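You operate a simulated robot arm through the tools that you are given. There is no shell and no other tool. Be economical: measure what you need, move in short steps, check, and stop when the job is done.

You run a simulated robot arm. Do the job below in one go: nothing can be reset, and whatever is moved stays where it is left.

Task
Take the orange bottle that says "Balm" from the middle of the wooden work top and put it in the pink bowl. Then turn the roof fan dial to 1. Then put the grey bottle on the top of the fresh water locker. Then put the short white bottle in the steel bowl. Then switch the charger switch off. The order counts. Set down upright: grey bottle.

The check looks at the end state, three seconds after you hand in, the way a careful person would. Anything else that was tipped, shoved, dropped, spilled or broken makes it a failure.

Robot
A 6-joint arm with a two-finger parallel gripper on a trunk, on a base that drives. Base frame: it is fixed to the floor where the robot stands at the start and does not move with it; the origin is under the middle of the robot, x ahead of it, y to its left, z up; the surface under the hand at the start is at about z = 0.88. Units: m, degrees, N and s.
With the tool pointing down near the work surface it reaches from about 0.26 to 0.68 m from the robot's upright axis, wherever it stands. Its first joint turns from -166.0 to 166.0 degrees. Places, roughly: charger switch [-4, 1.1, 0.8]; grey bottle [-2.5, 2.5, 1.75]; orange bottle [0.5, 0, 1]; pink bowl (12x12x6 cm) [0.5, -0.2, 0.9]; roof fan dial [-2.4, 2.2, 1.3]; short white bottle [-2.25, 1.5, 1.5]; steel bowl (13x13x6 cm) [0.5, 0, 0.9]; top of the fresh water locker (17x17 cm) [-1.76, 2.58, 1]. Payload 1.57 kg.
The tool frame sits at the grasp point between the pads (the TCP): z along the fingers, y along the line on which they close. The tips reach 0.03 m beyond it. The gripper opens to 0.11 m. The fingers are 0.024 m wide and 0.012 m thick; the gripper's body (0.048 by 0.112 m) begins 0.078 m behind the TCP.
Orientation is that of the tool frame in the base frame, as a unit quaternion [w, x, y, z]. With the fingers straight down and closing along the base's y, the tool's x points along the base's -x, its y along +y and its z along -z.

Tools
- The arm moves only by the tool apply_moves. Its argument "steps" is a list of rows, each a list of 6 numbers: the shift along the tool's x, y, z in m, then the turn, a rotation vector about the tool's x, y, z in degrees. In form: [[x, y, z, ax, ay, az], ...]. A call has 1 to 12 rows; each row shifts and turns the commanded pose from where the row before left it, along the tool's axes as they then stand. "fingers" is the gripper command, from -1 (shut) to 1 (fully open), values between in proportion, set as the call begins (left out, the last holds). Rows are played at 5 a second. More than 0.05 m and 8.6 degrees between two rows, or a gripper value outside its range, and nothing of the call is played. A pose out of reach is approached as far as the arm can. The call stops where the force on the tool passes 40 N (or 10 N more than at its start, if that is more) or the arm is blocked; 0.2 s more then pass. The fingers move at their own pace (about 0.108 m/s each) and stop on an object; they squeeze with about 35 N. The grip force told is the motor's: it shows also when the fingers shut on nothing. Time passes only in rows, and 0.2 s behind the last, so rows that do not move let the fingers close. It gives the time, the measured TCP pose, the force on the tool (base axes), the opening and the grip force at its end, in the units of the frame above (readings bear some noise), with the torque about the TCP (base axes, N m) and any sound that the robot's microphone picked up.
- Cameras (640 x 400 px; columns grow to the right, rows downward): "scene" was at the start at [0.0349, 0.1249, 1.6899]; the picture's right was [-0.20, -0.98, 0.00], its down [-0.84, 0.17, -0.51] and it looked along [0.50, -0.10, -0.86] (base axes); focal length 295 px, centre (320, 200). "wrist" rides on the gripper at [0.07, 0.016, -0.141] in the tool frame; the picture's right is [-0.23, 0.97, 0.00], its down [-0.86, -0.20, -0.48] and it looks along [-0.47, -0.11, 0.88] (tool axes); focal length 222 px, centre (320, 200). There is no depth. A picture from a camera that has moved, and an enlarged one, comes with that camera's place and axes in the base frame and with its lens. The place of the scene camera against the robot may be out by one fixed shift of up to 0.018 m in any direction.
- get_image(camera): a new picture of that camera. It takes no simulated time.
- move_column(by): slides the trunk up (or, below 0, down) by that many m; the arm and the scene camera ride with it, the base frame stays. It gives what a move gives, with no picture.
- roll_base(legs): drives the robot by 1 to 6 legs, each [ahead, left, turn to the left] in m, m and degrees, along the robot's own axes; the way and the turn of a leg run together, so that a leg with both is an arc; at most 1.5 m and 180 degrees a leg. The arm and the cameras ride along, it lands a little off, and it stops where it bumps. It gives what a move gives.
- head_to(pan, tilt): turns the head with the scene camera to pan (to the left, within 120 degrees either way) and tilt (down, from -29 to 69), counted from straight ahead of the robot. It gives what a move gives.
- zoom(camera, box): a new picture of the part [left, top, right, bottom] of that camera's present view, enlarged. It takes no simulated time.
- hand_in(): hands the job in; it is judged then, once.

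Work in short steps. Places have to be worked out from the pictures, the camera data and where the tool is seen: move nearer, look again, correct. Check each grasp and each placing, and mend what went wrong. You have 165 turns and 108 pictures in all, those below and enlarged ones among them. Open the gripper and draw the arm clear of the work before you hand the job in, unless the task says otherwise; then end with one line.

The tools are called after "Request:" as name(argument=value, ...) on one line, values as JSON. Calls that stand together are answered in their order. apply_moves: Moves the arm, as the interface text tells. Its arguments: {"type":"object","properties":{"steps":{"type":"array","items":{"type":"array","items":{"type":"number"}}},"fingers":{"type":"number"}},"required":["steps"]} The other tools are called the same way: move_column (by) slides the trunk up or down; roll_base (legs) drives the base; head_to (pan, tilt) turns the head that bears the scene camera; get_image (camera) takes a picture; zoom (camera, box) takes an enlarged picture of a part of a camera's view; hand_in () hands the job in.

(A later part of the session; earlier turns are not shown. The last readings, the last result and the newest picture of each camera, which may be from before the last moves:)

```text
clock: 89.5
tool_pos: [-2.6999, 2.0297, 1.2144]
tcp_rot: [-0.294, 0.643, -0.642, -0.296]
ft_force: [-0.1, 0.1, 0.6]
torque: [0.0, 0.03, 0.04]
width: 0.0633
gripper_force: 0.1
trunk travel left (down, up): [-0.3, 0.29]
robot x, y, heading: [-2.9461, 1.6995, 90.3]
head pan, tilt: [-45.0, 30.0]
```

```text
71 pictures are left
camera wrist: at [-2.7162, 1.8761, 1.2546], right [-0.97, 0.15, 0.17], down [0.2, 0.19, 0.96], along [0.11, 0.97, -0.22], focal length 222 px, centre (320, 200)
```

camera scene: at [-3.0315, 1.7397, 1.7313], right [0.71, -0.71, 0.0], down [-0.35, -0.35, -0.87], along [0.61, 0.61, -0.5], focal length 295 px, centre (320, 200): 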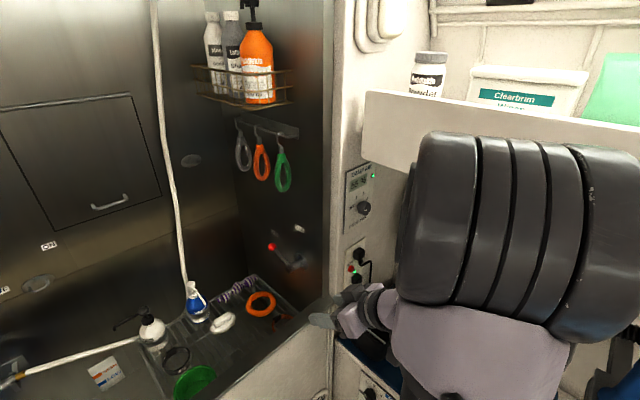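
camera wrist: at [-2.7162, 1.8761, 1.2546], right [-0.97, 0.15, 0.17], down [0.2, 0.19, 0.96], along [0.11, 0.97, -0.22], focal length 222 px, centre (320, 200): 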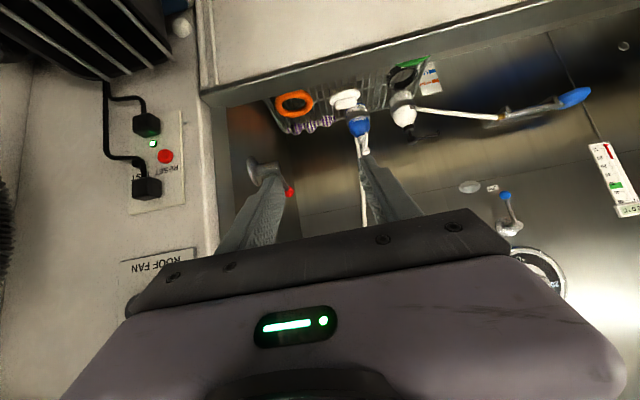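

The dial triangulates to about (-2.47, 2.13, 1.31). I finish the pitch and shift right, staying 8 cm back, then raise.

Request:
apply_moves(steps=[[0, -0.045, 0, 0, -8.2, 0], [0, -0.045, 0, 0, -8.2, 0], [0, -0.045, 0, 0, -8.2, 0], [0, -0.045, 0, 0, -8.2, 0], [0, -0.045, -0.015, 0, -8.0, 0], [-0.04, 0, -0.015, 0, 0, 0], [-0.04, 0, 0, 0, 0, 0], [-0.015, 0, 0, 0, 0, 0], [0, 0, 0, 0, 0, 0]])

Request:
get_image(camera="wrist")

Request:
get_image(camera="scene")

```text
clock: 91.5
tool_pos: [-2.4292, 2.0231, 1.3646]
tcp_rot: [-0.499, 0.501, -0.5, -0.5]
ft_force: [0.4, 0.0, 0.7]
torque: [0.02, 0.02, 0.0]
width: 0.0634
gripper_force: 0.1
out of reach, approached as far as the arm can: row 2, 3, 4, 5
trunk travel left (down, up): [-0.3, 0.29]
robot x, y, heading: [-2.944, 1.6972, 90.0]
head pan, tilt: [-45.0, 30.0]
```

```text
70 pictures are left
camera wrist: at [-2.4448, 1.8811, 1.296], right [-0.97, 0.0, 0.23], down [0.2, -0.48, 0.86], along [0.11, 0.88, 0.47], focal length 222 px, centre (320, 200)
```

wrist: 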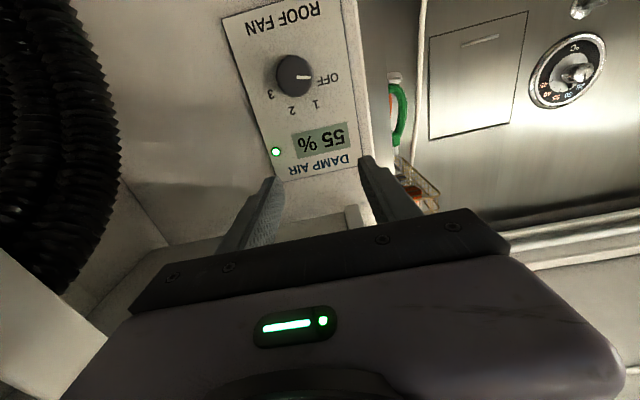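

```text
69 pictures are left
camera scene: at [-3.0332, 1.7401, 1.7312], right [0.71, -0.71, 0.0], down [-0.35, -0.35, -0.87], along [0.61, 0.61, -0.5], focal length 295 px, centre (320, 200)
```

scene: 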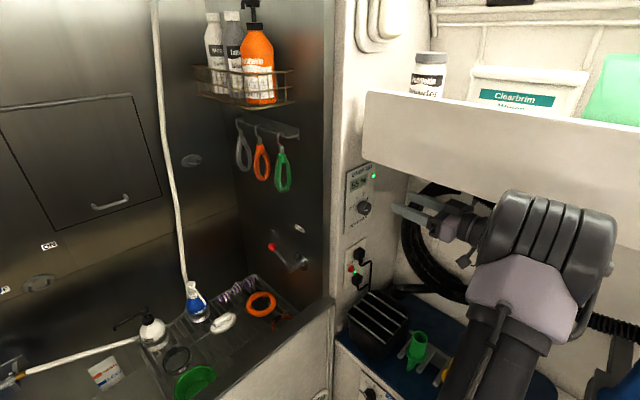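

The dial shows clearly; I zoom to read its pointer and scale.

Request:
zoom(camera="wrist", box=[240, 30, 360, 130])

```text
4.00 times, centred on (300, 80) of wrist
camera zoom: at [-2.4448, 1.8811, 1.296], right [-0.97, 0.0, 0.23], down [0.2, -0.48, 0.86], along [0.11, 0.88, 0.47], focal length 888 px, centre (400, 680)
```

zoom: 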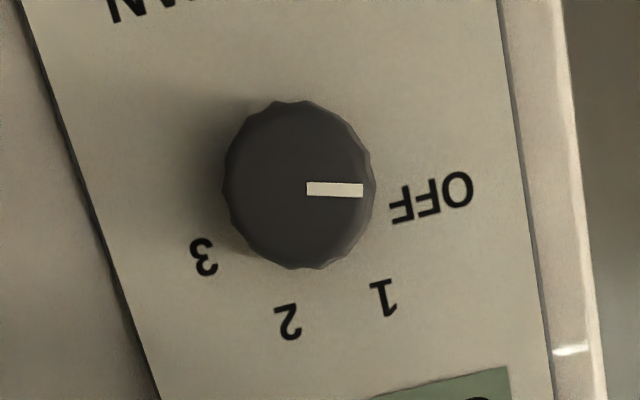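

Pointer is at OFF; "1" is about 50° clockwise. I align with the knob at (-2.419, 1.288), open a bit wider and come forward partway.

Request:
apply_moves(steps=[[0.04, -0.005, 0, 0, 0, 0], [0.0366, -0.005, 0, 0, 0, 0], [0, 0, 0.03, 0, 0, 0], [0, 0, 0.03, 0, 0, 0], [0, 0, 0, 0, 0, 0]], fingers=0.5)

Request:
get_image(camera="wrist")

```text
clock: 92.8
tool_pos: [-2.4195, 2.0813, 1.2866]
tcp_rot: [0.499, -0.5, 0.5, 0.5]
ft_force: [0.3, 0.1, -0.2]
torque: [-0.02, 0.0, 0.02]
width: 0.0826
gripper_force: 0.1
trunk travel left (down, up): [-0.3, 0.29]
robot x, y, heading: [-2.9484, 1.696, 90.2]
head pan, tilt: [-45.0, 30.0]
```

```text
67 pictures are left
camera wrist: at [-2.4348, 1.9384, 1.2184], right [-0.97, 0.0, 0.23], down [0.2, -0.48, 0.86], along [0.11, 0.88, 0.47], focal length 222 px, centre (320, 200)
```

wrist: 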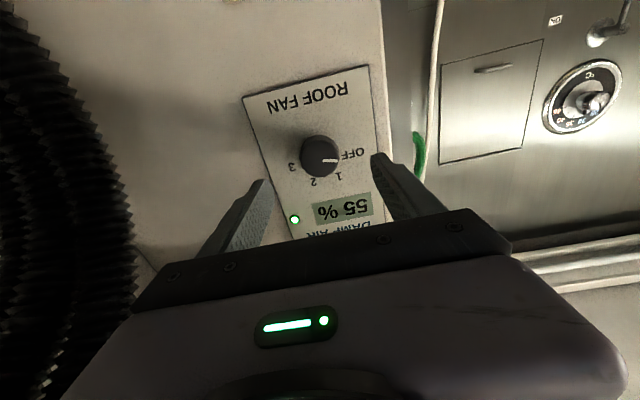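

Knob face is at y≈2.16, centred between the fingers. I move forward and look.

Request:
apply_moves(steps=[[0, 0, 0.03, 0, 0, 0], [0, 0, 0.025, 0, 0, 0], [0, 0, 0.005, 0, 0, 0], [0, 0, 0.003, 0, 0, 0], [0, 0, 0, 0, 0, 0]])

Request:
get_image(camera="wrist")

Request:
zoom(camera="scene", box=[330, 160, 490, 260])

```text
clock: 94.0
tool_pos: [-2.4183, 2.1444, 1.2868]
tcp_rot: [-0.499, 0.501, -0.499, -0.501]
ft_force: [0.6, 0.1, -0.3]
torque: [0.01, -0.02, -0.02]
width: 0.0826
gripper_force: 0.0
trunk travel left (down, up): [-0.3, 0.29]
robot x, y, heading: [-2.9468, 1.6969, 90.2]
head pan, tilt: [-45.0, 30.0]
```

```text
66 pictures are left
camera wrist: at [-2.434, 2.0026, 1.218], right [-0.97, 0.0, 0.23], down [0.2, -0.48, 0.86], along [0.11, 0.88, 0.47], focal length 222 px, centre (320, 200)
```

wrist: 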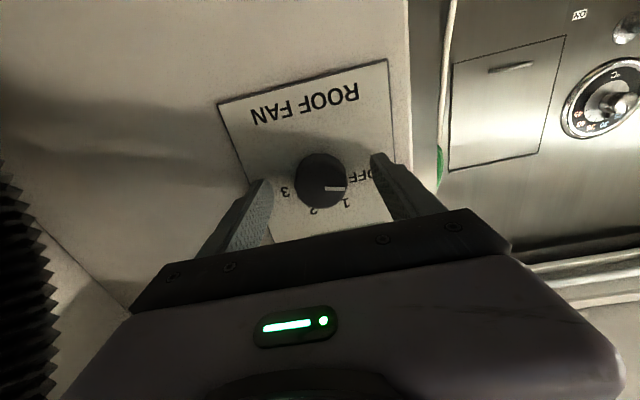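

```text
4.00 times, centred on (410, 210) of scene
camera zoom: at [-3.0336, 1.7399, 1.7312], right [0.71, -0.71, 0.0], down [-0.35, -0.35, -0.87], along [0.61, 0.61, -0.5], focal length 1182 px, centre (-40, 160)
```

zoom: 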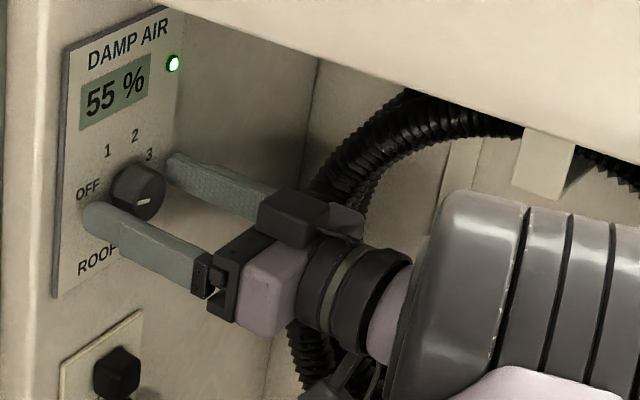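

Engagement is about 1 cm. I go 5 mm deeper and close on the knob.

Request:
apply_moves(steps=[[0, 0, 0.003, 0, 0, 0], [0, 0, 0.002, 0, 0, 0], [0, 0, 0, 0, 0, 0]])

Request:
apply_moves(steps=[[0, 0, 0, 0, 0, 0], [0, 0, 0, 0, 0, 0], [0, 0, 0, 0, 0, 0]], fingers=-1)

```text
clock: 94.8
tool_pos: [-2.4189, 2.1508, 1.287]
tcp_rot: [0.499, -0.5, 0.499, 0.501]
ft_force: [-0.2, -0.1, -0.3]
torque: [0.02, -0.02, 0.01]
width: 0.0821
gripper_force: 0.1
trunk travel left (down, up): [-0.3, 0.29]
robot x, y, heading: [-2.943, 1.6999, 90.2]
head pan, tilt: [-45.0, 30.0]
```

```text
clock: 95.5
tool_pos: [-2.4186, 2.1508, 1.2875]
tcp_rot: [0.499, -0.501, 0.499, 0.501]
ft_force: [-0.5, 1.2, 0.3]
torque: [0.04, 0.05, 0.02]
width: 0.0411
gripper_force: 44.9
trunk travel left (down, up): [-0.3, 0.29]
robot x, y, heading: [-2.9468, 1.6974, 90.0]
head pan, tilt: [-45.0, 30.0]
```

Gripped the knob (41 mm). I turn +50° about the tool z axis.

Request:
apply_moves(steps=[[0, 0, 0, 0, 0, 8.4], [0, 0, 0, 0, 0, 8.4], [0, 0, 0, 0, 0, 8.4], [0, 0, 0, 0, 0, 8.4], [0, 0, 0, 0, 0, 8.4], [0, 0, 0, 0, 0, 8.0], [0, 0, 0, 0, 0, 0]])

Request:
get_image(camera="wrist")

```text
clock: 97.2
tool_pos: [-2.4189, 2.1491, 1.2869]
tcp_rot: [0.24, -0.242, 0.664, 0.665]
ft_force: [-3.9, -3.9, -1.8]
torque: [0.1, 0.0, -0.23]
width: 0.0413
gripper_force: 44.7
trunk travel left (down, up): [-0.3, 0.29]
robot x, y, heading: [-2.9495, 1.7013, 90.3]
head pan, tilt: [-45.0, 30.0]
```

```text
64 pictures are left
camera wrist: at [-2.4825, 2.0075, 1.2553], right [-0.45, 0.0, 0.89], down [0.79, -0.48, 0.4], along [0.42, 0.88, 0.22], focal length 222 px, centre (320, 200)
```

wrist: 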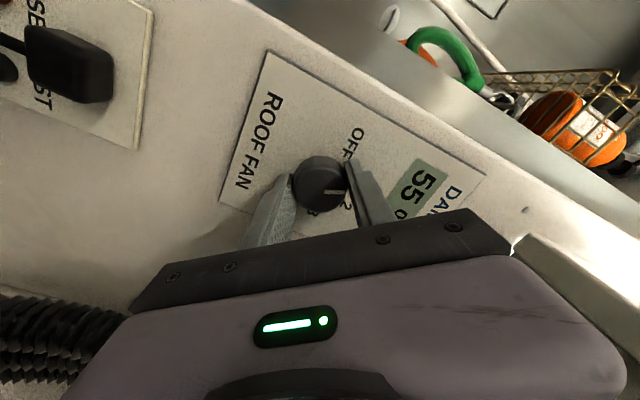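

Torque is low and the pointer turned with the hand. I open gently, back off and look.

Request:
apply_moves(steps=[[0, 0, 0, 0, 0, 0], [0, 0, 0, 0, 0, 0], [0, 0, -0.03, 0, 0, 0], [0, 0, -0.04, 0, 0, 0], [0, 0, -0.04, 0, 0, 0], [0, 0, 0, 0, 0, 0]], fingers=0.3)

Request:
get_image(camera="wrist")

Request:
zoom(camera="scene", box=[330, 160, 410, 240])

```text
clock: 98.5
tool_pos: [-2.4187, 2.0404, 1.286]
tcp_rot: [0.241, -0.243, 0.664, 0.665]
ft_force: [0.0, 0.2, -0.6]
torque: [-0.05, 0.0, 0.02]
width: 0.0714
gripper_force: 0.1
trunk travel left (down, up): [-0.3, 0.29]
robot x, y, heading: [-2.9458, 1.6967, 89.9]
head pan, tilt: [-45.0, 30.0]
```

```text
63 pictures are left
camera wrist: at [-2.4816, 1.8979, 1.2546], right [-0.45, 0.0, 0.89], down [0.78, -0.48, 0.4], along [0.42, 0.88, 0.22], focal length 222 px, centre (320, 200)
```

wrist: 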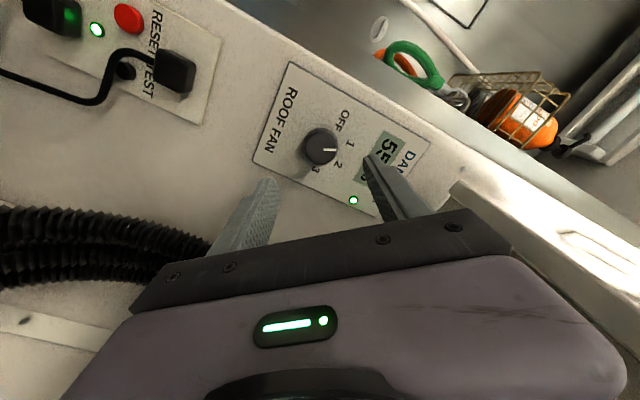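

```text
5.00 times, centred on (370, 200) of scene
camera zoom: at [-3.0336, 1.7407, 1.7312], right [0.71, -0.71, 0.0], down [-0.35, -0.35, -0.87], along [0.61, 0.61, -0.5], focal length 1477 px, centre (70, 200)
```

zoom: 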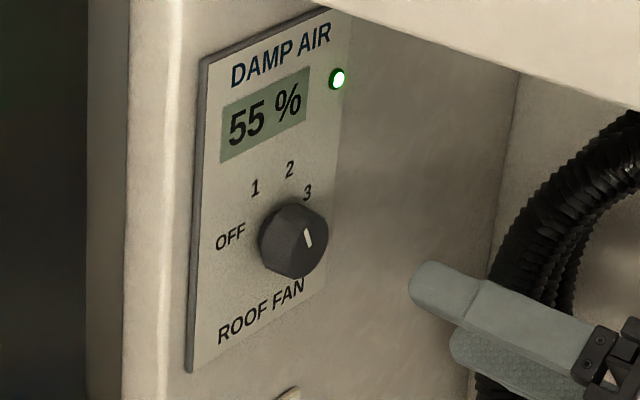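

I zoom the wrist view to measure the pointer angle.

Request:
zoom(camera="wrist", box=[270, 100, 390, 200])

```text
4.00 times, centred on (330, 150) of wrist
camera zoom: at [-2.4816, 1.8979, 1.2546], right [-0.45, 0.0, 0.89], down [0.78, -0.48, 0.4], along [0.42, 0.88, 0.22], focal length 888 px, centre (280, 400)
```

zoom: 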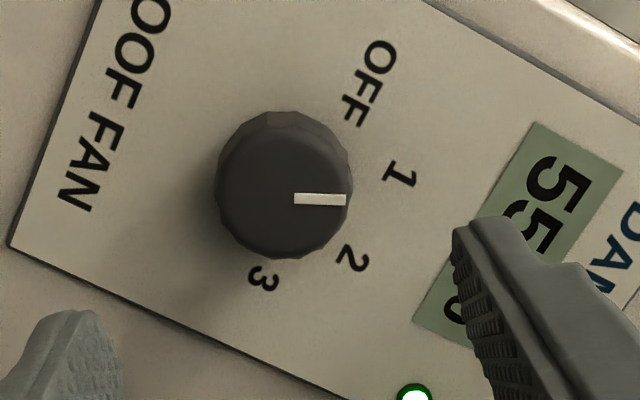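

The pointer measures 116°, matching "1" (115°). Next the grey bottle: I unwind the wrist and draw the hand left, clear of the panel.

Request:
apply_moves(steps=[[0, 0, -0.01, 0, 0, -8.4], [0, 0, 0, 0, 0, -8.4], [0, 0, 0, 0, 0, -8.4], [0, 0, 0, 0, 0, -8.4], [0, 0, 0, 0, 0, -8.4], [0, 0, 0, 0, 0, -8.0], [0, 0.045, 0, 0, 0, 0], [0, 0.045, 0, 0, 0, 0], [0, 0.045, 0, 0, 0, 0], [0, 0.045, 0, 0, 0, 0]], fingers=0.3)

Request:
apply_moves(steps=[[0, 0.03, 0, 8.2, 0, 0], [0, 0.03, -0.004, 8.2, 0, 0], [0, 0.029, -0.009, 8.2, 0, 0], [0, 0.027, -0.013, 8.2, 0, 0], [0, 0.025, -0.017, 8.2, 0, 0], [0, 0.022, -0.02, 8.2, 0, 0], [0, 0.018, -0.024, 8.2, 0, 0], [0, 0.014, -0.026, 8.2, 0, 0]])

Request:
get_image(camera="scene")

```text
clock: 100.8
tool_pos: [-2.5359, 2.0605, 1.3592]
tcp_rot: [0.496, -0.501, 0.503, 0.5]
ft_force: [-0.1, 0.4, 0.5]
torque: [-0.03, -0.03, 0.0]
width: 0.0715
gripper_force: 0.0
out of reach, approached as far as the arm can: row 7, 8, 9, 10
trunk travel left (down, up): [-0.3, 0.29]
robot x, y, heading: [-2.946, 1.695, 90.2]
head pan, tilt: [-45.0, 30.0]
```

```text
clock: 102.3
tool_pos: [-2.6364, 2.0246, 1.4051]
tcp_rot: [0.543, -0.303, 0.744, 0.246]
ft_force: [0.1, -0.1, 0.1]
torque: [-0.01, -0.01, 0.01]
width: 0.0713
gripper_force: 0.0
out of reach, approached as far as the arm can: row 1, 2, 3, 4, 5, 6, 7
trunk travel left (down, up): [-0.3, 0.29]
robot x, y, heading: [-2.949, 1.6963, 89.9]
head pan, tilt: [-45.0, 30.0]
stopped in row 7: the arm was blocked; the commanded pose is now the measured one
```

```text
60 pictures are left
camera scene: at [-3.1549, 1.7448, 1.7314], right [0.77, 0.64, 0.0], down [0.32, -0.38, -0.87], along [-0.55, 0.67, -0.5], focal length 295 px, centre (320, 200)
```

scene: 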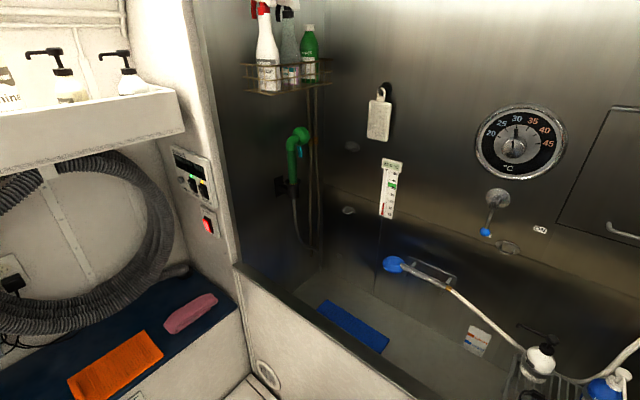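

The arm's elbow seems to have touched the head (the view swung), because poses near the axis are cramped. I move the hand outward over the tub to free it.

Request:
apply_moves(steps=[[0.002, 0.03, 0.02, 0, 0, 0], [0.002, 0.038, 0.027, 0, 0, 0], [0.002, 0.038, 0.027, 0, 0, 0], [0.002, 0.038, 0.027, 0, 0, 0], [0.002, 0.038, 0.027, 0, 0, 0], [0.002, 0.038, 0.027, 0, 0, 0], [0, 0, 0, 0, 0, 0]])

Request:
head_to(pan=-20, tilt=20)

Request:
get_image(camera="scene")

```text
clock: 104.1
tool_pos: [-2.6608, 2.0493, 1.4039]
tcp_rot: [0.532, -0.331, 0.733, 0.265]
ft_force: [-0.8, 0.1, -0.2]
torque: [-0.04, 0.03, 0.01]
width: 0.0714
gripper_force: 0.0
out of reach, approached as far as the arm can: row 1, 2, 3, 4, 5, 6
trunk travel left (down, up): [-0.3, 0.29]
robot x, y, heading: [-2.9438, 1.6998, 90.2]
head pan, tilt: [-45.0, 30.0]
stopped in row 7: the arm was blocked; the commanded pose is now the measured one
```

```text
clock: 105.0
tool_pos: [-2.6603, 2.0489, 1.4031]
tcp_rot: [0.532, -0.331, 0.733, 0.264]
ft_force: [0.2, -0.3, 0.8]
torque: [-0.02, 0.0, 0.03]
width: 0.0715
gripper_force: 0.0
trunk travel left (down, up): [-0.3, 0.29]
robot x, y, heading: [-2.9479, 1.6993, 90.0]
head pan, tilt: [-20.0, 20.0]
```

```text
59 pictures are left
camera scene: at [-3.1726, 1.6213, 1.7473], right [-0.59, 0.81, 0.0], down [0.28, 0.2, -0.94], along [-0.76, -0.55, -0.34], focal length 295 px, centre (320, 200)
```

scene: 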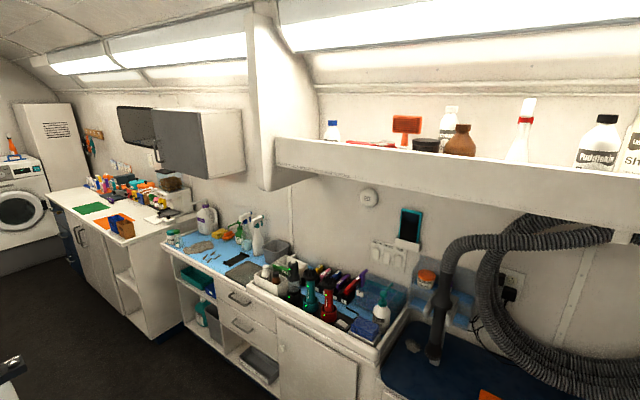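

The head has been pushed aside by the arm, and the arm's in a cramped posture. I go back along the path toward the known good pose beside the dial.

Request:
apply_moves(steps=[[0.008, -0.03, 0.026, -6.55, -2.6, -1.3], [0.01, -0.032, 0.021, -6.55, -2.6, -1.3], [0.012, -0.034, 0.016, -6.55, -2.6, -1.3], [0.013, -0.036, 0.01, -6.55, -2.6, -1.3], [0.015, -0.038, 0.005, -6.55, -2.6, -1.3], [0.016, -0.04, 0.0, -6.55, -2.6, -1.3], [0, 0, 0, 0, 0, 0]])

Request:
get_image(camera="scene")

Request:
get_image(camera="wrist")

```text
clock: 106.6
tool_pos: [-2.4391, 2.0226, 1.3044]
tcp_rot: [0.5, -0.497, 0.504, 0.498]
ft_force: [0.0, 0.4, -0.2]
torque: [0.02, 0.02, -0.04]
width: 0.0716
gripper_force: 0.0
trunk travel left (down, up): [-0.3, 0.29]
robot x, y, heading: [-2.9466, 1.6986, 90.1]
head pan, tilt: [-20.0, 20.0]
```

```text
58 pictures are left
camera scene: at [-3.0669, 1.7635, 1.7473], right [0.94, -0.34, 0.0], down [-0.12, -0.32, -0.94], along [0.32, 0.88, -0.34], focal length 295 px, centre (320, 200)
```

scene: 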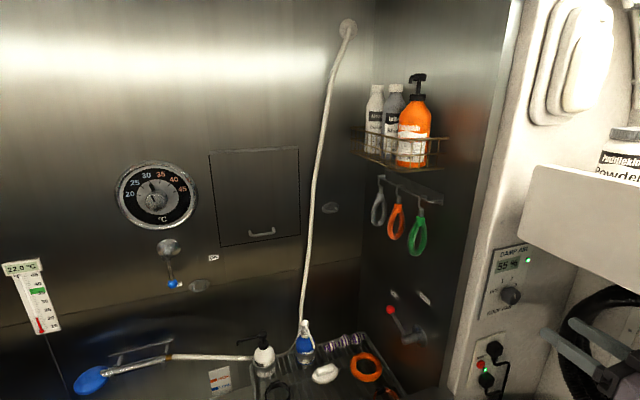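

```text
57 pictures are left
camera wrist: at [-2.4568, 1.8803, 1.2355], right [-0.97, 0.01, 0.23], down [0.2, -0.48, 0.86], along [0.12, 0.88, 0.46], focal length 222 px, centre (320, 200)
```

wrist: 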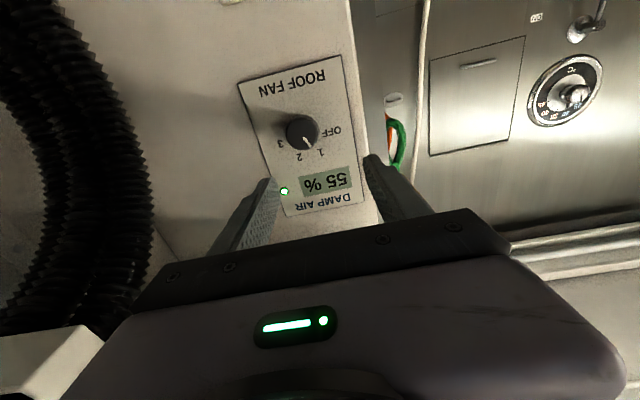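

Freed: the head is back and the dial untouched. I double-check the pointer, then swing the hand back left/down to the tool-down pose.

Request:
zoom(camera="wrist", box=[250, 90, 370, 190])

Request:
apply_moves(steps=[[0, 0.02, -0.01, 0, 8.2, 0], [0, 0.04, 0, 0, 8.2, 0], [0, 0.045, 0, 0, 8.2, 0], [0, 0.045, 0, 0, 8.2, 0], [0, 0.045, 0, 0, 8.2, 0], [0, 0.045, 0, 0, 8.2, 0], [0, 0.045, 0, 0, 8.2, 0], [0, 0.045, 0, 0, 8.2, 0], [0, 0.045, 0, 0, 8.2, 0], [0, 0.045, 0, 0, 8.2, 0], [0, 0.045, 0, 0, 8.2, 0]])

```text
4.00 times, centred on (310, 140) of wrist
camera zoom: at [-2.4568, 1.8803, 1.2355], right [-0.97, 0.01, 0.23], down [0.2, -0.48, 0.86], along [0.12, 0.88, 0.46], focal length 888 px, centre (360, 440)
```

zoom: 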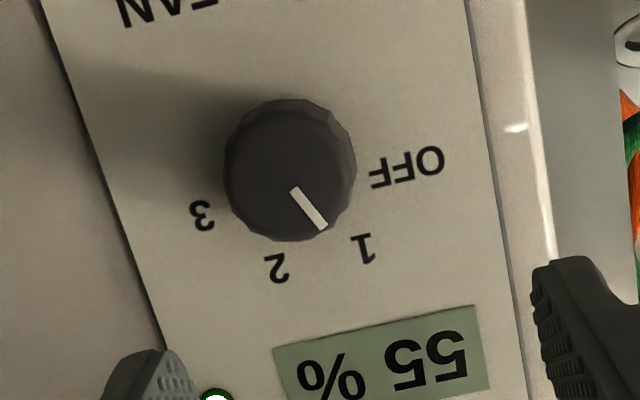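

```text
clock: 109.0
tool_pos: [-2.9031, 2.0168, 1.3061]
tcp_rot: [-0.003, -0.703, 0.711, -0.002]
ft_force: [-0.2, 0.1, 0.1]
torque: [-0.03, -0.03, 0.01]
width: 0.0716
gripper_force: 0.0
trunk travel left (down, up): [-0.3, 0.29]
robot x, y, heading: [-2.9431, 1.6996, 90.1]
head pan, tilt: [-20.0, 20.0]
```

The dial is confirmed on 1. I place the robot at about (-3.05, 1.8), raise the trunk fully.

Request:
roll_base(legs=[[0, 0.1, 0], [0.12, 0, 0]])

Request:
move_column(by=0.28)

Request:
get_image(camera="scene")

```text
clock: 111.0
tool_pos: [-3.0012, 2.1361, 1.3061]
tcp_rot: [-0.004, -0.704, 0.71, 0.0]
ft_force: [0.1, -0.2, -0.3]
torque: [-0.06, 0.03, 0.03]
width: 0.0717
gripper_force: 0.1
trunk travel left (down, up): [-0.3, 0.29]
robot x, y, heading: [-3.0454, 1.8179, 90.1]
head pan, tilt: [-20.0, 20.0]
```

```text
clock: 113.8
tool_pos: [-3.0001, 2.1423, 1.584]
tcp_rot: [-0.005, -0.704, 0.711, -0.003]
ft_force: [-0.9, -0.3, -0.5]
torque: [-0.01, 0.02, 0.0]
width: 0.0715
gripper_force: 0.0
trunk travel left (down, up): [-0.58, 0.01]
robot x, y, heading: [-3.0426, 1.8182, 90.1]
head pan, tilt: [-20.0, 20.0]
```

```text
55 pictures are left
camera scene: at [-3.1637, 1.8921, 2.0521], right [0.94, -0.33, 0.0], down [-0.03, -0.08, -1.0], along [0.33, 0.94, -0.08], focal length 295 px, centre (320, 200)
```

scene: 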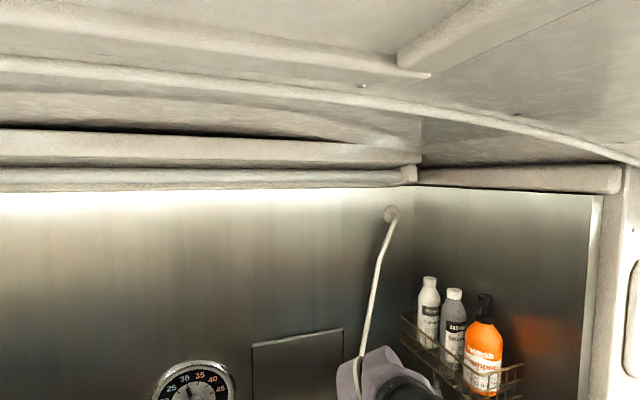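

From two views the grey cap is at about (-2.61, 2.457, 1.757). The head is near the ceiling, so I lower the trunk 0.12 and pitch the hand forward over the tub.

Request:
move_column(by=-0.12)

Request:
apply_moves(steps=[[-0.04, 0, 0, 0, 0, 0], [-0.04, 0, 0, 0, 0, 0], [-0.02, 0, 0.0, 0, -8.2, 0], [-0.018, 0, 0.004, 0, -8.2, 0], [-0.016, 0, 0.008, 0, -8.2, 0], [-0.014, 0, 0.01, 0, -8.2, 0], [-0.012, 0, 0.012, 0, -8.2, 0], [-0.01, 0, 0.014, 0, -8.2, 0]])

Request:
get_image(camera="scene")

```text
clock: 115.3
tool_pos: [-3.0027, 2.1337, 1.4658]
tcp_rot: [-0.003, -0.704, 0.71, -0.001]
ft_force: [-0.1, 0.1, -0.6]
torque: [0.01, 0.01, -0.02]
width: 0.0716
gripper_force: 0.1
trunk travel left (down, up): [-0.46, 0.13]
robot x, y, heading: [-3.0458, 1.8186, 90.1]
head pan, tilt: [-20.0, 20.0]
```

```text
clock: 117.1
tool_pos: [-3.0056, 2.3135, 1.4495]
tcp_rot: [-0.268, 0.652, -0.652, -0.279]
ft_force: [-0.1, 0.2, -0.2]
torque: [-0.01, 0.01, 0.03]
width: 0.0717
gripper_force: 0.1
out of reach, approached as far as the arm can: row 8
trunk travel left (down, up): [-0.46, 0.13]
robot x, y, heading: [-3.0435, 1.8197, 90.2]
head pan, tilt: [-20.0, 20.0]
```

```text
54 pictures are left
camera scene: at [-3.1649, 1.8833, 1.9073], right [0.94, -0.34, 0.0], down [-0.12, -0.32, -0.94], along [0.32, 0.88, -0.34], focal length 295 px, centre (320, 200)
```

scene: 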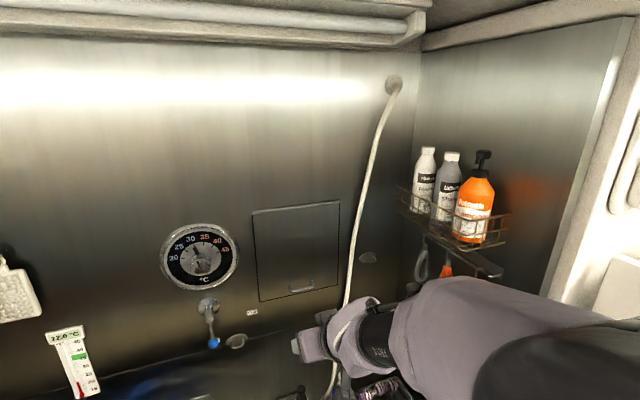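

I extend further forward-right, then finish pitching to horizontal.

Request:
apply_moves(steps=[[-0.025, -0.03, 0.012, 0, 0, 0], [-0.025, -0.03, 0.012, 0, 0, 0], [-0.025, -0.03, 0.012, 0, 0, 0], [-0.025, -0.03, 0.012, 0, 0, 0], [-0.02, -0.03, 0.01, 0, 0, 0], [0, 0, 0, 0, -8.2, 0], [0, 0, 0, 0, -8.2, 0], [0, 0, 0, 0, -8.2, 0], [0, 0, 0, 0, -8.2, 0], [0, 0, 0, 0, -8.2, 0]])

Request:
get_image(camera="scene")

```text
clock: 119.3
tool_pos: [-2.8408, 2.4482, 1.5122]
tcp_rot: [0.472, -0.513, 0.522, 0.491]
ft_force: [0.1, 0.5, -0.3]
torque: [-0.02, -0.01, 0.03]
width: 0.0712
gripper_force: 0.1
out of reach, approached as far as the arm can: row 10
trunk travel left (down, up): [-0.46, 0.13]
robot x, y, heading: [-3.0441, 1.8194, 90.1]
head pan, tilt: [-20.0, 20.0]
```

```text
53 pictures are left
camera scene: at [-3.1635, 1.8839, 1.9073], right [0.94, -0.34, 0.0], down [-0.12, -0.32, -0.94], along [0.32, 0.88, -0.34], focal length 295 px, centre (320, 200)
```

scene: 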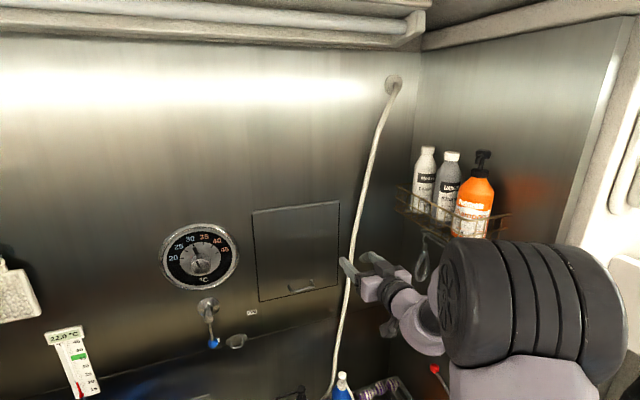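

Now pointing +y horizontally. I yaw the hand to the right while raising, staying left of the rack.

Request:
apply_moves(steps=[[-0.02, -0.01, 0, 8.2, 0, 0], [-0.02, -0.01, 0.001, 8.2, 0, 0], [-0.02, -0.0096, 0.003, 8.2, 0, 0], [-0.02, -0.009, 0.004, 8.2, 0, 0], [-0.02, -0.0084, 0.005, 8.2, 0, 0], [-0.02, -0.0075, 0.0066, 8.2, 0, 0], [-0.02, -0.0065, 0.0075, 8.2, 0, 0], [-0.02, -0.005, 0.008, 8.2, 0, 0], [0, 0, 0, 0, 0, 0]])

Request:
get_image(camera="scene")

Request:
get_image(camera="wrist")

```text
clock: 120.8
tool_pos: [-2.7095, 2.451, 1.6644]
tcp_rot: [0.555, -0.392, 0.649, 0.342]
ft_force: [-18.8, 4.8, -2.7]
torque: [0.04, 0.28, 0.4]
width: 0.0556
gripper_force: 0.1
out of reach, approached as far as the arm can: row 1, 2, 3, 4, 5, 6, 7
trunk travel left (down, up): [-0.46, 0.13]
robot x, y, heading: [-3.046, 1.8196, 90.2]
head pan, tilt: [-20.0, 20.0]
stopped in row 7: the force on the tool passed its limit at 54 N (the readings are from after the stop); the commanded pose is now the measured one
```

```text
52 pictures are left
camera scene: at [-3.1727, 1.8855, 1.9068], right [0.94, -0.34, 0.0], down [-0.11, -0.32, -0.94], along [0.32, 0.88, -0.34], focal length 295 px, centre (320, 200)
```

scene: 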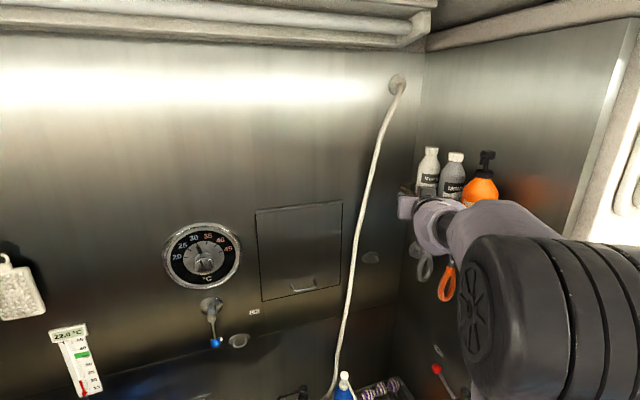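

```text
51 pictures are left
camera wrist: at [-2.7924, 2.3247, 1.6169], right [-0.85, 0.48, 0.23], down [0.03, -0.4, 0.91], along [0.53, 0.78, 0.33], focal length 222 px, centre (320, 200)
```

wrist: 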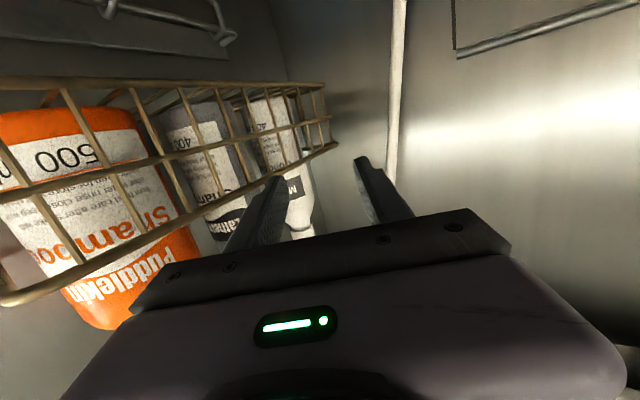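

A finger touched the rack (bottles still upright), and yawing past the radial direction isn't possible in this wrist posture. I retreat and return to tool-down, then will turn the hand to the right directly from there.

Request:
apply_moves(steps=[[0.004, 0.023, -0.026, 0, 0, 0], [0.004, 0.023, -0.026, 0, 0, 0], [0.004, 0.023, -0.026, 0, 0, 0], [0.004, 0.023, -0.026, 0, 0, 0], [0, 0, 0, 0, 0, 0]])

Request:
apply_moves(steps=[[0.015, 0, 0, -1.72, 7.25, -2.08], [0.015, 0, 0, -1.72, 7.25, -2.08], [0.015, 0, 0, -1.72, 7.25, -2.08], [0.015, 0, 0, -1.72, 7.25, -2.08], [0.012, 0, 0.006, -1.72, 7.25, -2.08], [0.008, 0, 0.01, -1.72, 7.25, -2.08], [0, 0, 0.013, -1.72, 7.25, -2.08], [0, 0, 0.013, -1.72, 7.25, -2.08], [0, 0, 0.013, -1.72, 7.25, -2.08], [0, 0, 0.013, -1.72, 7.25, -2.08], [0, 0, 0.013, -1.72, 7.25, -2.08]])

Request:
get_image(camera="scene")

```text
clock: 122.0
tool_pos: [-2.7661, 2.3674, 1.6779]
tcp_rot: [0.55, -0.394, 0.649, 0.347]
ft_force: [0.2, 0.3, -0.3]
torque: [0.01, -0.03, -0.03]
width: 0.0715
gripper_force: 0.0
out of reach, approached as far as the arm can: row 1, 2, 3, 4
trunk travel left (down, up): [-0.46, 0.13]
robot x, y, heading: [-3.041, 1.8185, 90.4]
head pan, tilt: [-20.0, 20.0]
```

```text
clock: 124.4
tool_pos: [-2.7716, 2.4181, 1.5781]
tcp_rot: [0.113, -0.696, 0.704, 0.086]
ft_force: [0.2, 0.6, -0.1]
torque: [-0.05, 0.0, 0.0]
width: 0.0714
gripper_force: 0.0
out of reach, approached as far as the arm can: row 1, 2, 3, 4
trunk travel left (down, up): [-0.46, 0.13]
robot x, y, heading: [-3.0455, 1.8147, 90.3]
head pan, tilt: [-20.0, 20.0]
```

```text
50 pictures are left
camera scene: at [-3.1635, 1.8869, 1.9071], right [0.94, -0.34, 0.0], down [-0.12, -0.32, -0.94], along [0.32, 0.88, -0.34], focal length 295 px, centre (320, 200)
```

scene: 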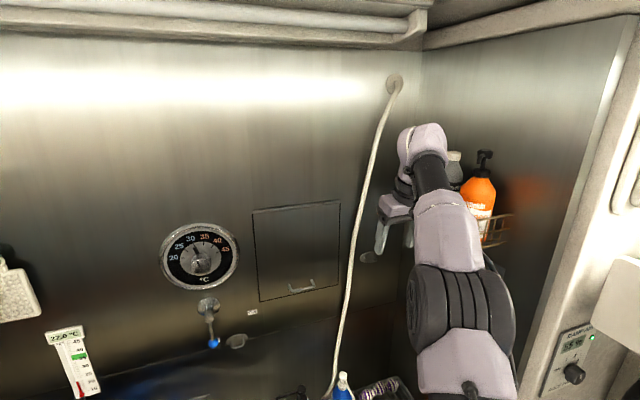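

Nearly tool-down now. I step left, level the hand, and roll it 90° so the fingers will close along y.

Request:
apply_moves(steps=[[0.01, 0.03, 0, 0, 8, 0], [0.01, 0.03, 0, 0, 8, 0], [0, 0, 0, 0, 0, 8.2], [0, 0, 0, 0, 0, 8.2], [0, 0, 0, 0, 0, 8.2], [0, 0, 0, 0, 0, 8.2], [0, 0, 0, 0, 0, 8.2], [0, 0, 0, 0, 0, 8.2], [0, 0, 0, 0, 0, 8.2], [0, 0, 0, 0, 0, 8.2], [0, 0, 0, 0, 0, 8.2], [0, 0, 0, 0, 0, 8.2]])

Request:
get_image(camera="scene")

Request:
get_image(camera="wrist")

```text
clock: 127.0
tool_pos: [-2.8759, 2.407, 1.5481]
tcp_rot: [0.017, -0.059, 0.998, 0.004]
ft_force: [0.0, 0.1, -0.2]
torque: [-0.02, 0.02, -0.03]
width: 0.0714
gripper_force: 0.1
out of reach, approached as far as the arm can: row 1, 2, 3, 12
trunk travel left (down, up): [-0.46, 0.13]
robot x, y, heading: [-3.0465, 1.8154, 90.0]
head pan, tilt: [-20.0, 20.0]
```

```text
49 pictures are left
camera scene: at [-3.1649, 1.8831, 1.9073], right [0.94, -0.34, 0.0], down [-0.12, -0.32, -0.94], along [0.32, 0.88, -0.34], focal length 295 px, centre (320, 200)
```

scene: 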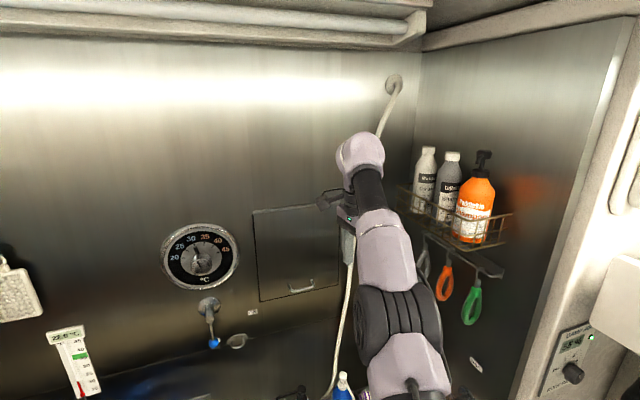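

```text
48 pictures are left
camera wrist: at [-2.9504, 2.4125, 1.688], right [0.11, 0.99, 0.01], down [0.86, -0.1, 0.51], along [0.51, -0.04, -0.86], focal length 222 px, centre (320, 200)
```

wrist: 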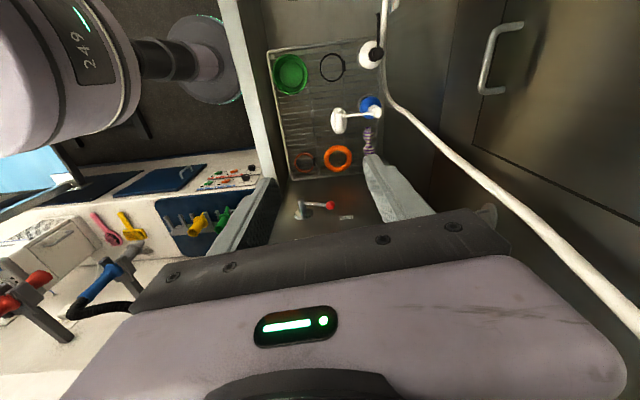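

Good posture: tool down with closing along y. I raise the trunk a bit and tilt the hand toward +x (about 50°), while raising.

Request:
move_column(by=0.08)

Request:
apply_moves(steps=[[0, 0.01, -0.03, 0, -8.2, 0], [0, 0.01, -0.03, 0, -8.2, 0], [-0.01, 0.01, -0.025, 0, -8.2, 0], [-0.01, 0.01, -0.02, 0, -8.2, 0], [-0.015, 0.01, -0.015, 0, -8.2, 0], [-0.02, 0, -0.01, 0, -8.2, 0], [0, 0, 0, 0, 0, 0]])

Request:
get_image(camera="scene")

Request:
get_image(camera="wrist")

```text
clock: 128.1
tool_pos: [-2.8742, 2.4091, 1.6275]
tcp_rot: [0.018, -0.061, 0.998, 0.003]
ft_force: [-0.6, -0.9, 0.4]
torque: [0.03, 0.0, -0.01]
width: 0.0715
gripper_force: 0.1
trunk travel left (down, up): [-0.54, 0.05]
robot x, y, heading: [-3.0482, 1.8195, 90.1]
head pan, tilt: [-20.0, 20.0]
```

```text
clock: 129.7
tool_pos: [-2.9374, 2.4484, 1.7114]
tcp_rot: [0.431, -0.053, 0.9, 0.028]
ft_force: [0.1, 0.2, 0.0]
torque: [0.03, -0.01, 0.0]
width: 0.0716
gripper_force: 0.0
out of reach, approached as far as the arm can: row 1, 2, 3, 4, 5
trunk travel left (down, up): [-0.54, 0.05]
robot x, y, heading: [-3.0436, 1.8171, 90.1]
head pan, tilt: [-20.0, 20.0]
```

```text
47 pictures are left
camera scene: at [-3.1652, 1.8858, 1.9906], right [0.94, -0.33, 0.0], down [-0.1, -0.29, -0.95], along [0.32, 0.9, -0.31], focal length 295 px, centre (320, 200)
```

scene: 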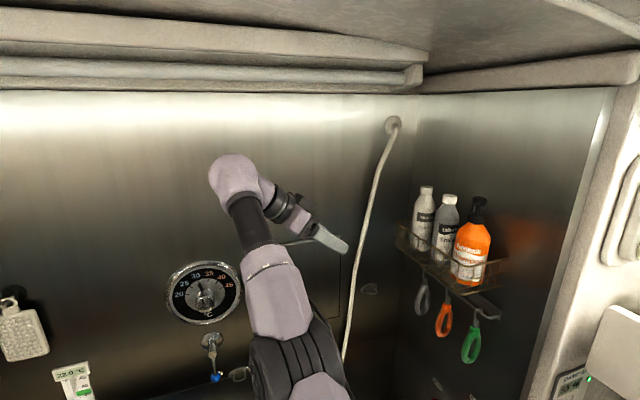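

```text
46 pictures are left
camera wrist: at [-3.0919, 2.445, 1.7467], right [0.02, 0.98, 0.18], down [0.19, -0.18, 0.97], along [0.98, 0.01, -0.19], focal length 222 px, centre (320, 200)
```

wrist: 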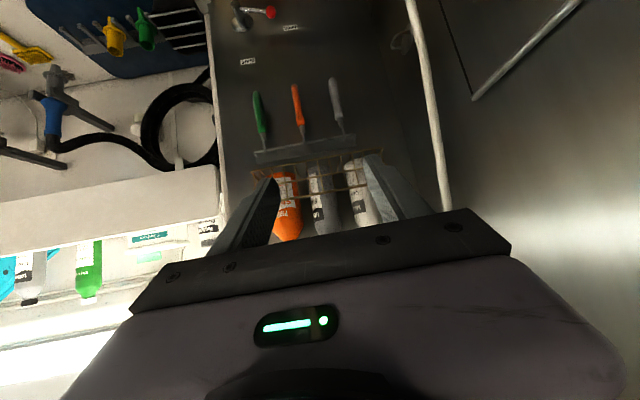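

The hand now points right-down toward the rack; the grey cap is at about (-2.612, 2.460, 1.75). I narrow the fingers to 55 mm and move to 9 cm short of it.

Request:
apply_moves(steps=[[-0.0323, -0.0028, 0.0245, 0, 0, 0], [-0.0323, -0.0028, 0.0245, 0, 0, 0], [-0.0323, -0.0028, 0.0245, 0, 0, 0], [-0.0323, -0.0028, 0.0245, 0, 0, 0], [-0.0323, -0.0028, 0.0245, 0, 0, 0], [-0.0323, -0.0028, 0.0245, 0, 0, 0], [0, 0, 0, 0, 0, 0]], fingers=0.0)

Request:
get_image(camera="wrist")

Request:
zoom(camera="scene", box=[340, 150, 540, 275])

```text
clock: 131.3
tool_pos: [-2.7165, 2.4247, 1.7347]
tcp_rot: [0.431, -0.053, 0.9, 0.029]
ft_force: [0.1, -0.7, 0.1]
torque: [0.03, 0.02, -0.01]
width: 0.055
gripper_force: 0.1
out of reach, approached as far as the arm can: row 2, 3, 4, 5, 6
trunk travel left (down, up): [-0.54, 0.05]
robot x, y, heading: [-3.0454, 1.8189, 90.7]
head pan, tilt: [-20.0, 20.0]
```

```text
45 pictures are left
camera wrist: at [-2.8708, 2.4214, 1.7702], right [0.02, 0.98, 0.18], down [0.19, -0.18, 0.96], along [0.98, 0.01, -0.19], focal length 222 px, centre (320, 200)
```

wrist: 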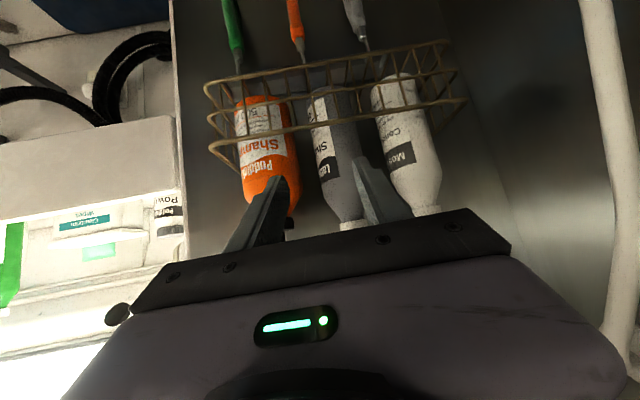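

```text
3.20 times, centred on (440, 212) of scene
camera zoom: at [-3.1643, 1.8847, 1.9906], right [0.94, -0.34, 0.0], down [-0.1, -0.29, -0.95], along [0.32, 0.89, -0.31], focal length 945 px, centre (-64, 160)
```

zoom: 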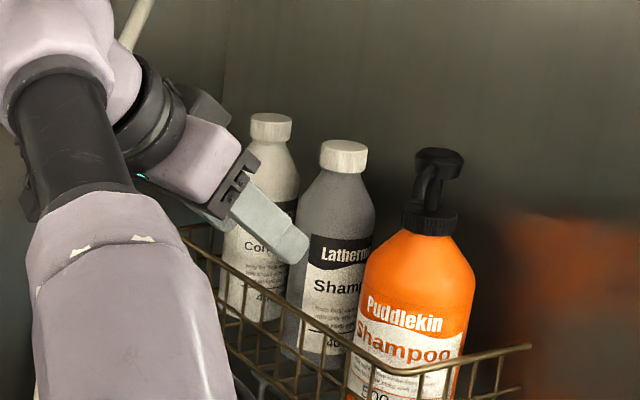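

The arm is at its reach limit here. I retract the hand a little, bring the base 12 cm right and a bit forward, and look again.

Request:
apply_moves(steps=[[0.027, 0.005, -0.0335, 0, 0, 0], [0.027, 0.005, -0.0335, 0, 0, 0], [0.027, 0.005, -0.0335, 0, 0, 0], [0, 0, 0, 0, 0, 0]])

Request:
roll_base(legs=[[0.0, -0.12, -0.4], [0.03, 0, 0]])

Request:
get_image(camera="wrist")

```text
clock: 132.3
tool_pos: [-2.8471, 2.4224, 1.7336]
tcp_rot: [0.432, -0.052, 0.9, 0.027]
ft_force: [-0.6, 1.5, -0.9]
torque: [0.02, 0.02, 0.01]
width: 0.0551
gripper_force: 0.1
trunk travel left (down, up): [-0.54, 0.05]
robot x, y, heading: [-3.0466, 1.8181, 90.3]
head pan, tilt: [-20.0, 20.0]
```

```text
clock: 133.4
tool_pos: [-2.7902, 2.425, 1.7336]
tcp_rot: [0.434, -0.05, 0.899, 0.026]
ft_force: [0.4, -0.5, 0.6]
torque: [-0.01, 0.0, 0.03]
width: 0.0549
gripper_force: 0.0
trunk travel left (down, up): [-0.54, 0.05]
robot x, y, heading: [-2.9811, 1.8154, 89.9]
head pan, tilt: [-20.0, 20.0]
stopped in leg 1: the robot was blocked; the commanded pose is now the measured one
```

```text
43 pictures are left
camera wrist: at [-2.9453, 2.4229, 1.7665], right [0.03, 0.98, 0.18], down [0.18, -0.18, 0.97], along [0.98, 0.0, -0.18], focal length 222 px, centre (320, 200)
```

wrist: 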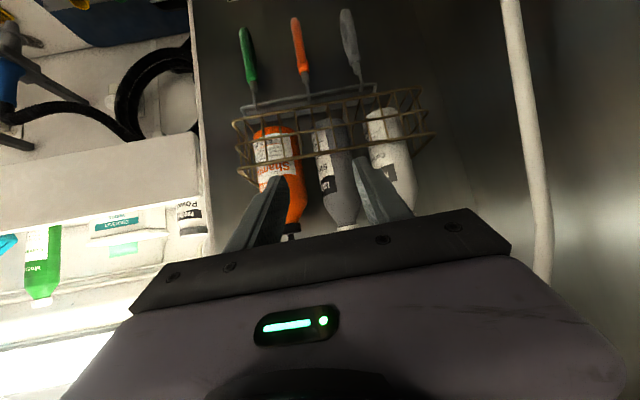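

Blocked on the right at x=-2.98. I try a bit forward, raise the trunk slightly, and tilt the hand closer to horizontal to gain reach.

Request:
roll_base(legs=[[0.06, 0, 0]])

Request:
apply_moves(steps=[[0, 0, 0, 0, -8, 0], [0, 0, 0, 0, -8, 0], [0, 0, 0, 0, -8, 0], [0, 0, 0, 0, 0, 0]])

Request:
get_image(camera="wrist")

```text
clock: 134.4
tool_pos: [-2.7788, 2.4907, 1.7287]
tcp_rot: [0.431, -0.052, 0.901, 0.025]
ft_force: [0.1, -0.7, 0.1]
torque: [-0.01, 0.05, -0.02]
width: 0.055
gripper_force: 0.1
trunk travel left (down, up): [-0.54, 0.05]
robot x, y, heading: [-2.9725, 1.8756, 89.9]
head pan, tilt: [-20.0, 20.0]
```

```text
clock: 135.4
tool_pos: [-2.7789, 2.4905, 1.7304]
tcp_rot: [0.61, -0.046, 0.79, 0.035]
ft_force: [0.3, 0.5, 0.1]
torque: [0.0, 0.02, 0.0]
width: 0.055
gripper_force: 0.0
trunk travel left (down, up): [-0.54, 0.05]
robot x, y, heading: [-2.9809, 1.8779, 89.8]
head pan, tilt: [-20.0, 20.0]
```

```text
42 pictures are left
camera wrist: at [-2.9339, 2.4882, 1.6988], right [-0.06, 0.97, 0.22], down [-0.22, -0.23, 0.95], along [0.97, 0.0, 0.23], focal length 222 px, centre (320, 200)
```

wrist: 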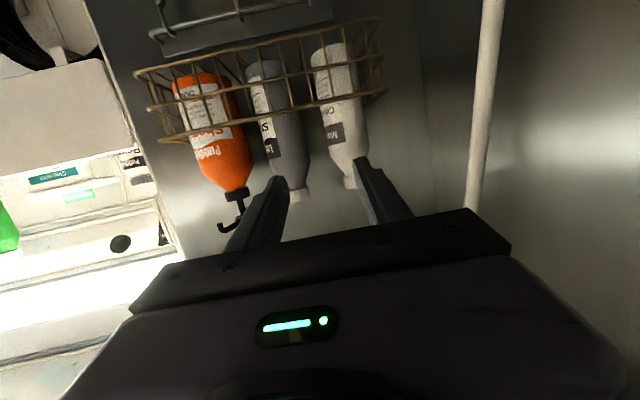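

Cap at y≈2.460, z≈1.755; neighbours are 8 cm away. I align laterally and in height, halfway in.

Request:
apply_moves(steps=[[-0.0215, -0.019, 0.0233, 0, 0, 0], [-0.0215, -0.019, 0.0233, 0, 0, 0], [0, 0, 0, 0, 0, 0]], fingers=0.15)

Request:
get_image(camera="wrist")

```text
clock: 136.2
tool_pos: [-2.7193, 2.461, 1.7609]
tcp_rot: [0.61, -0.046, 0.791, 0.035]
ft_force: [0.5, 0.1, 0.2]
torque: [-0.01, -0.05, 0.0]
width: 0.0628
gripper_force: 0.1
trunk travel left (down, up): [-0.54, 0.05]
robot x, y, heading: [-2.9788, 1.8773, 89.9]
head pan, tilt: [-20.0, 20.0]
```

```text
41 pictures are left
camera wrist: at [-2.8741, 2.4583, 1.7297], right [-0.05, 0.97, 0.22], down [-0.22, -0.23, 0.95], along [0.97, 0.0, 0.23], focal length 222 px, centre (320, 200)
```

wrist: 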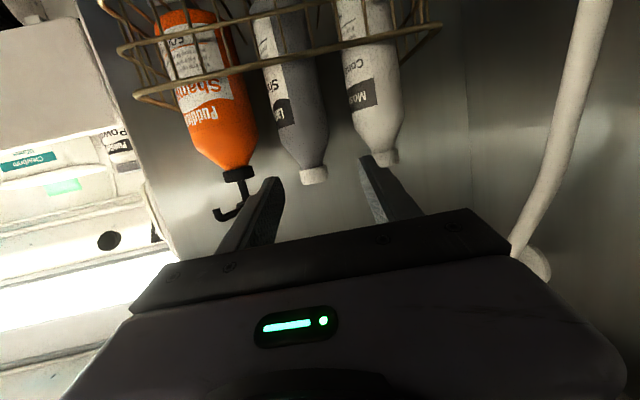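

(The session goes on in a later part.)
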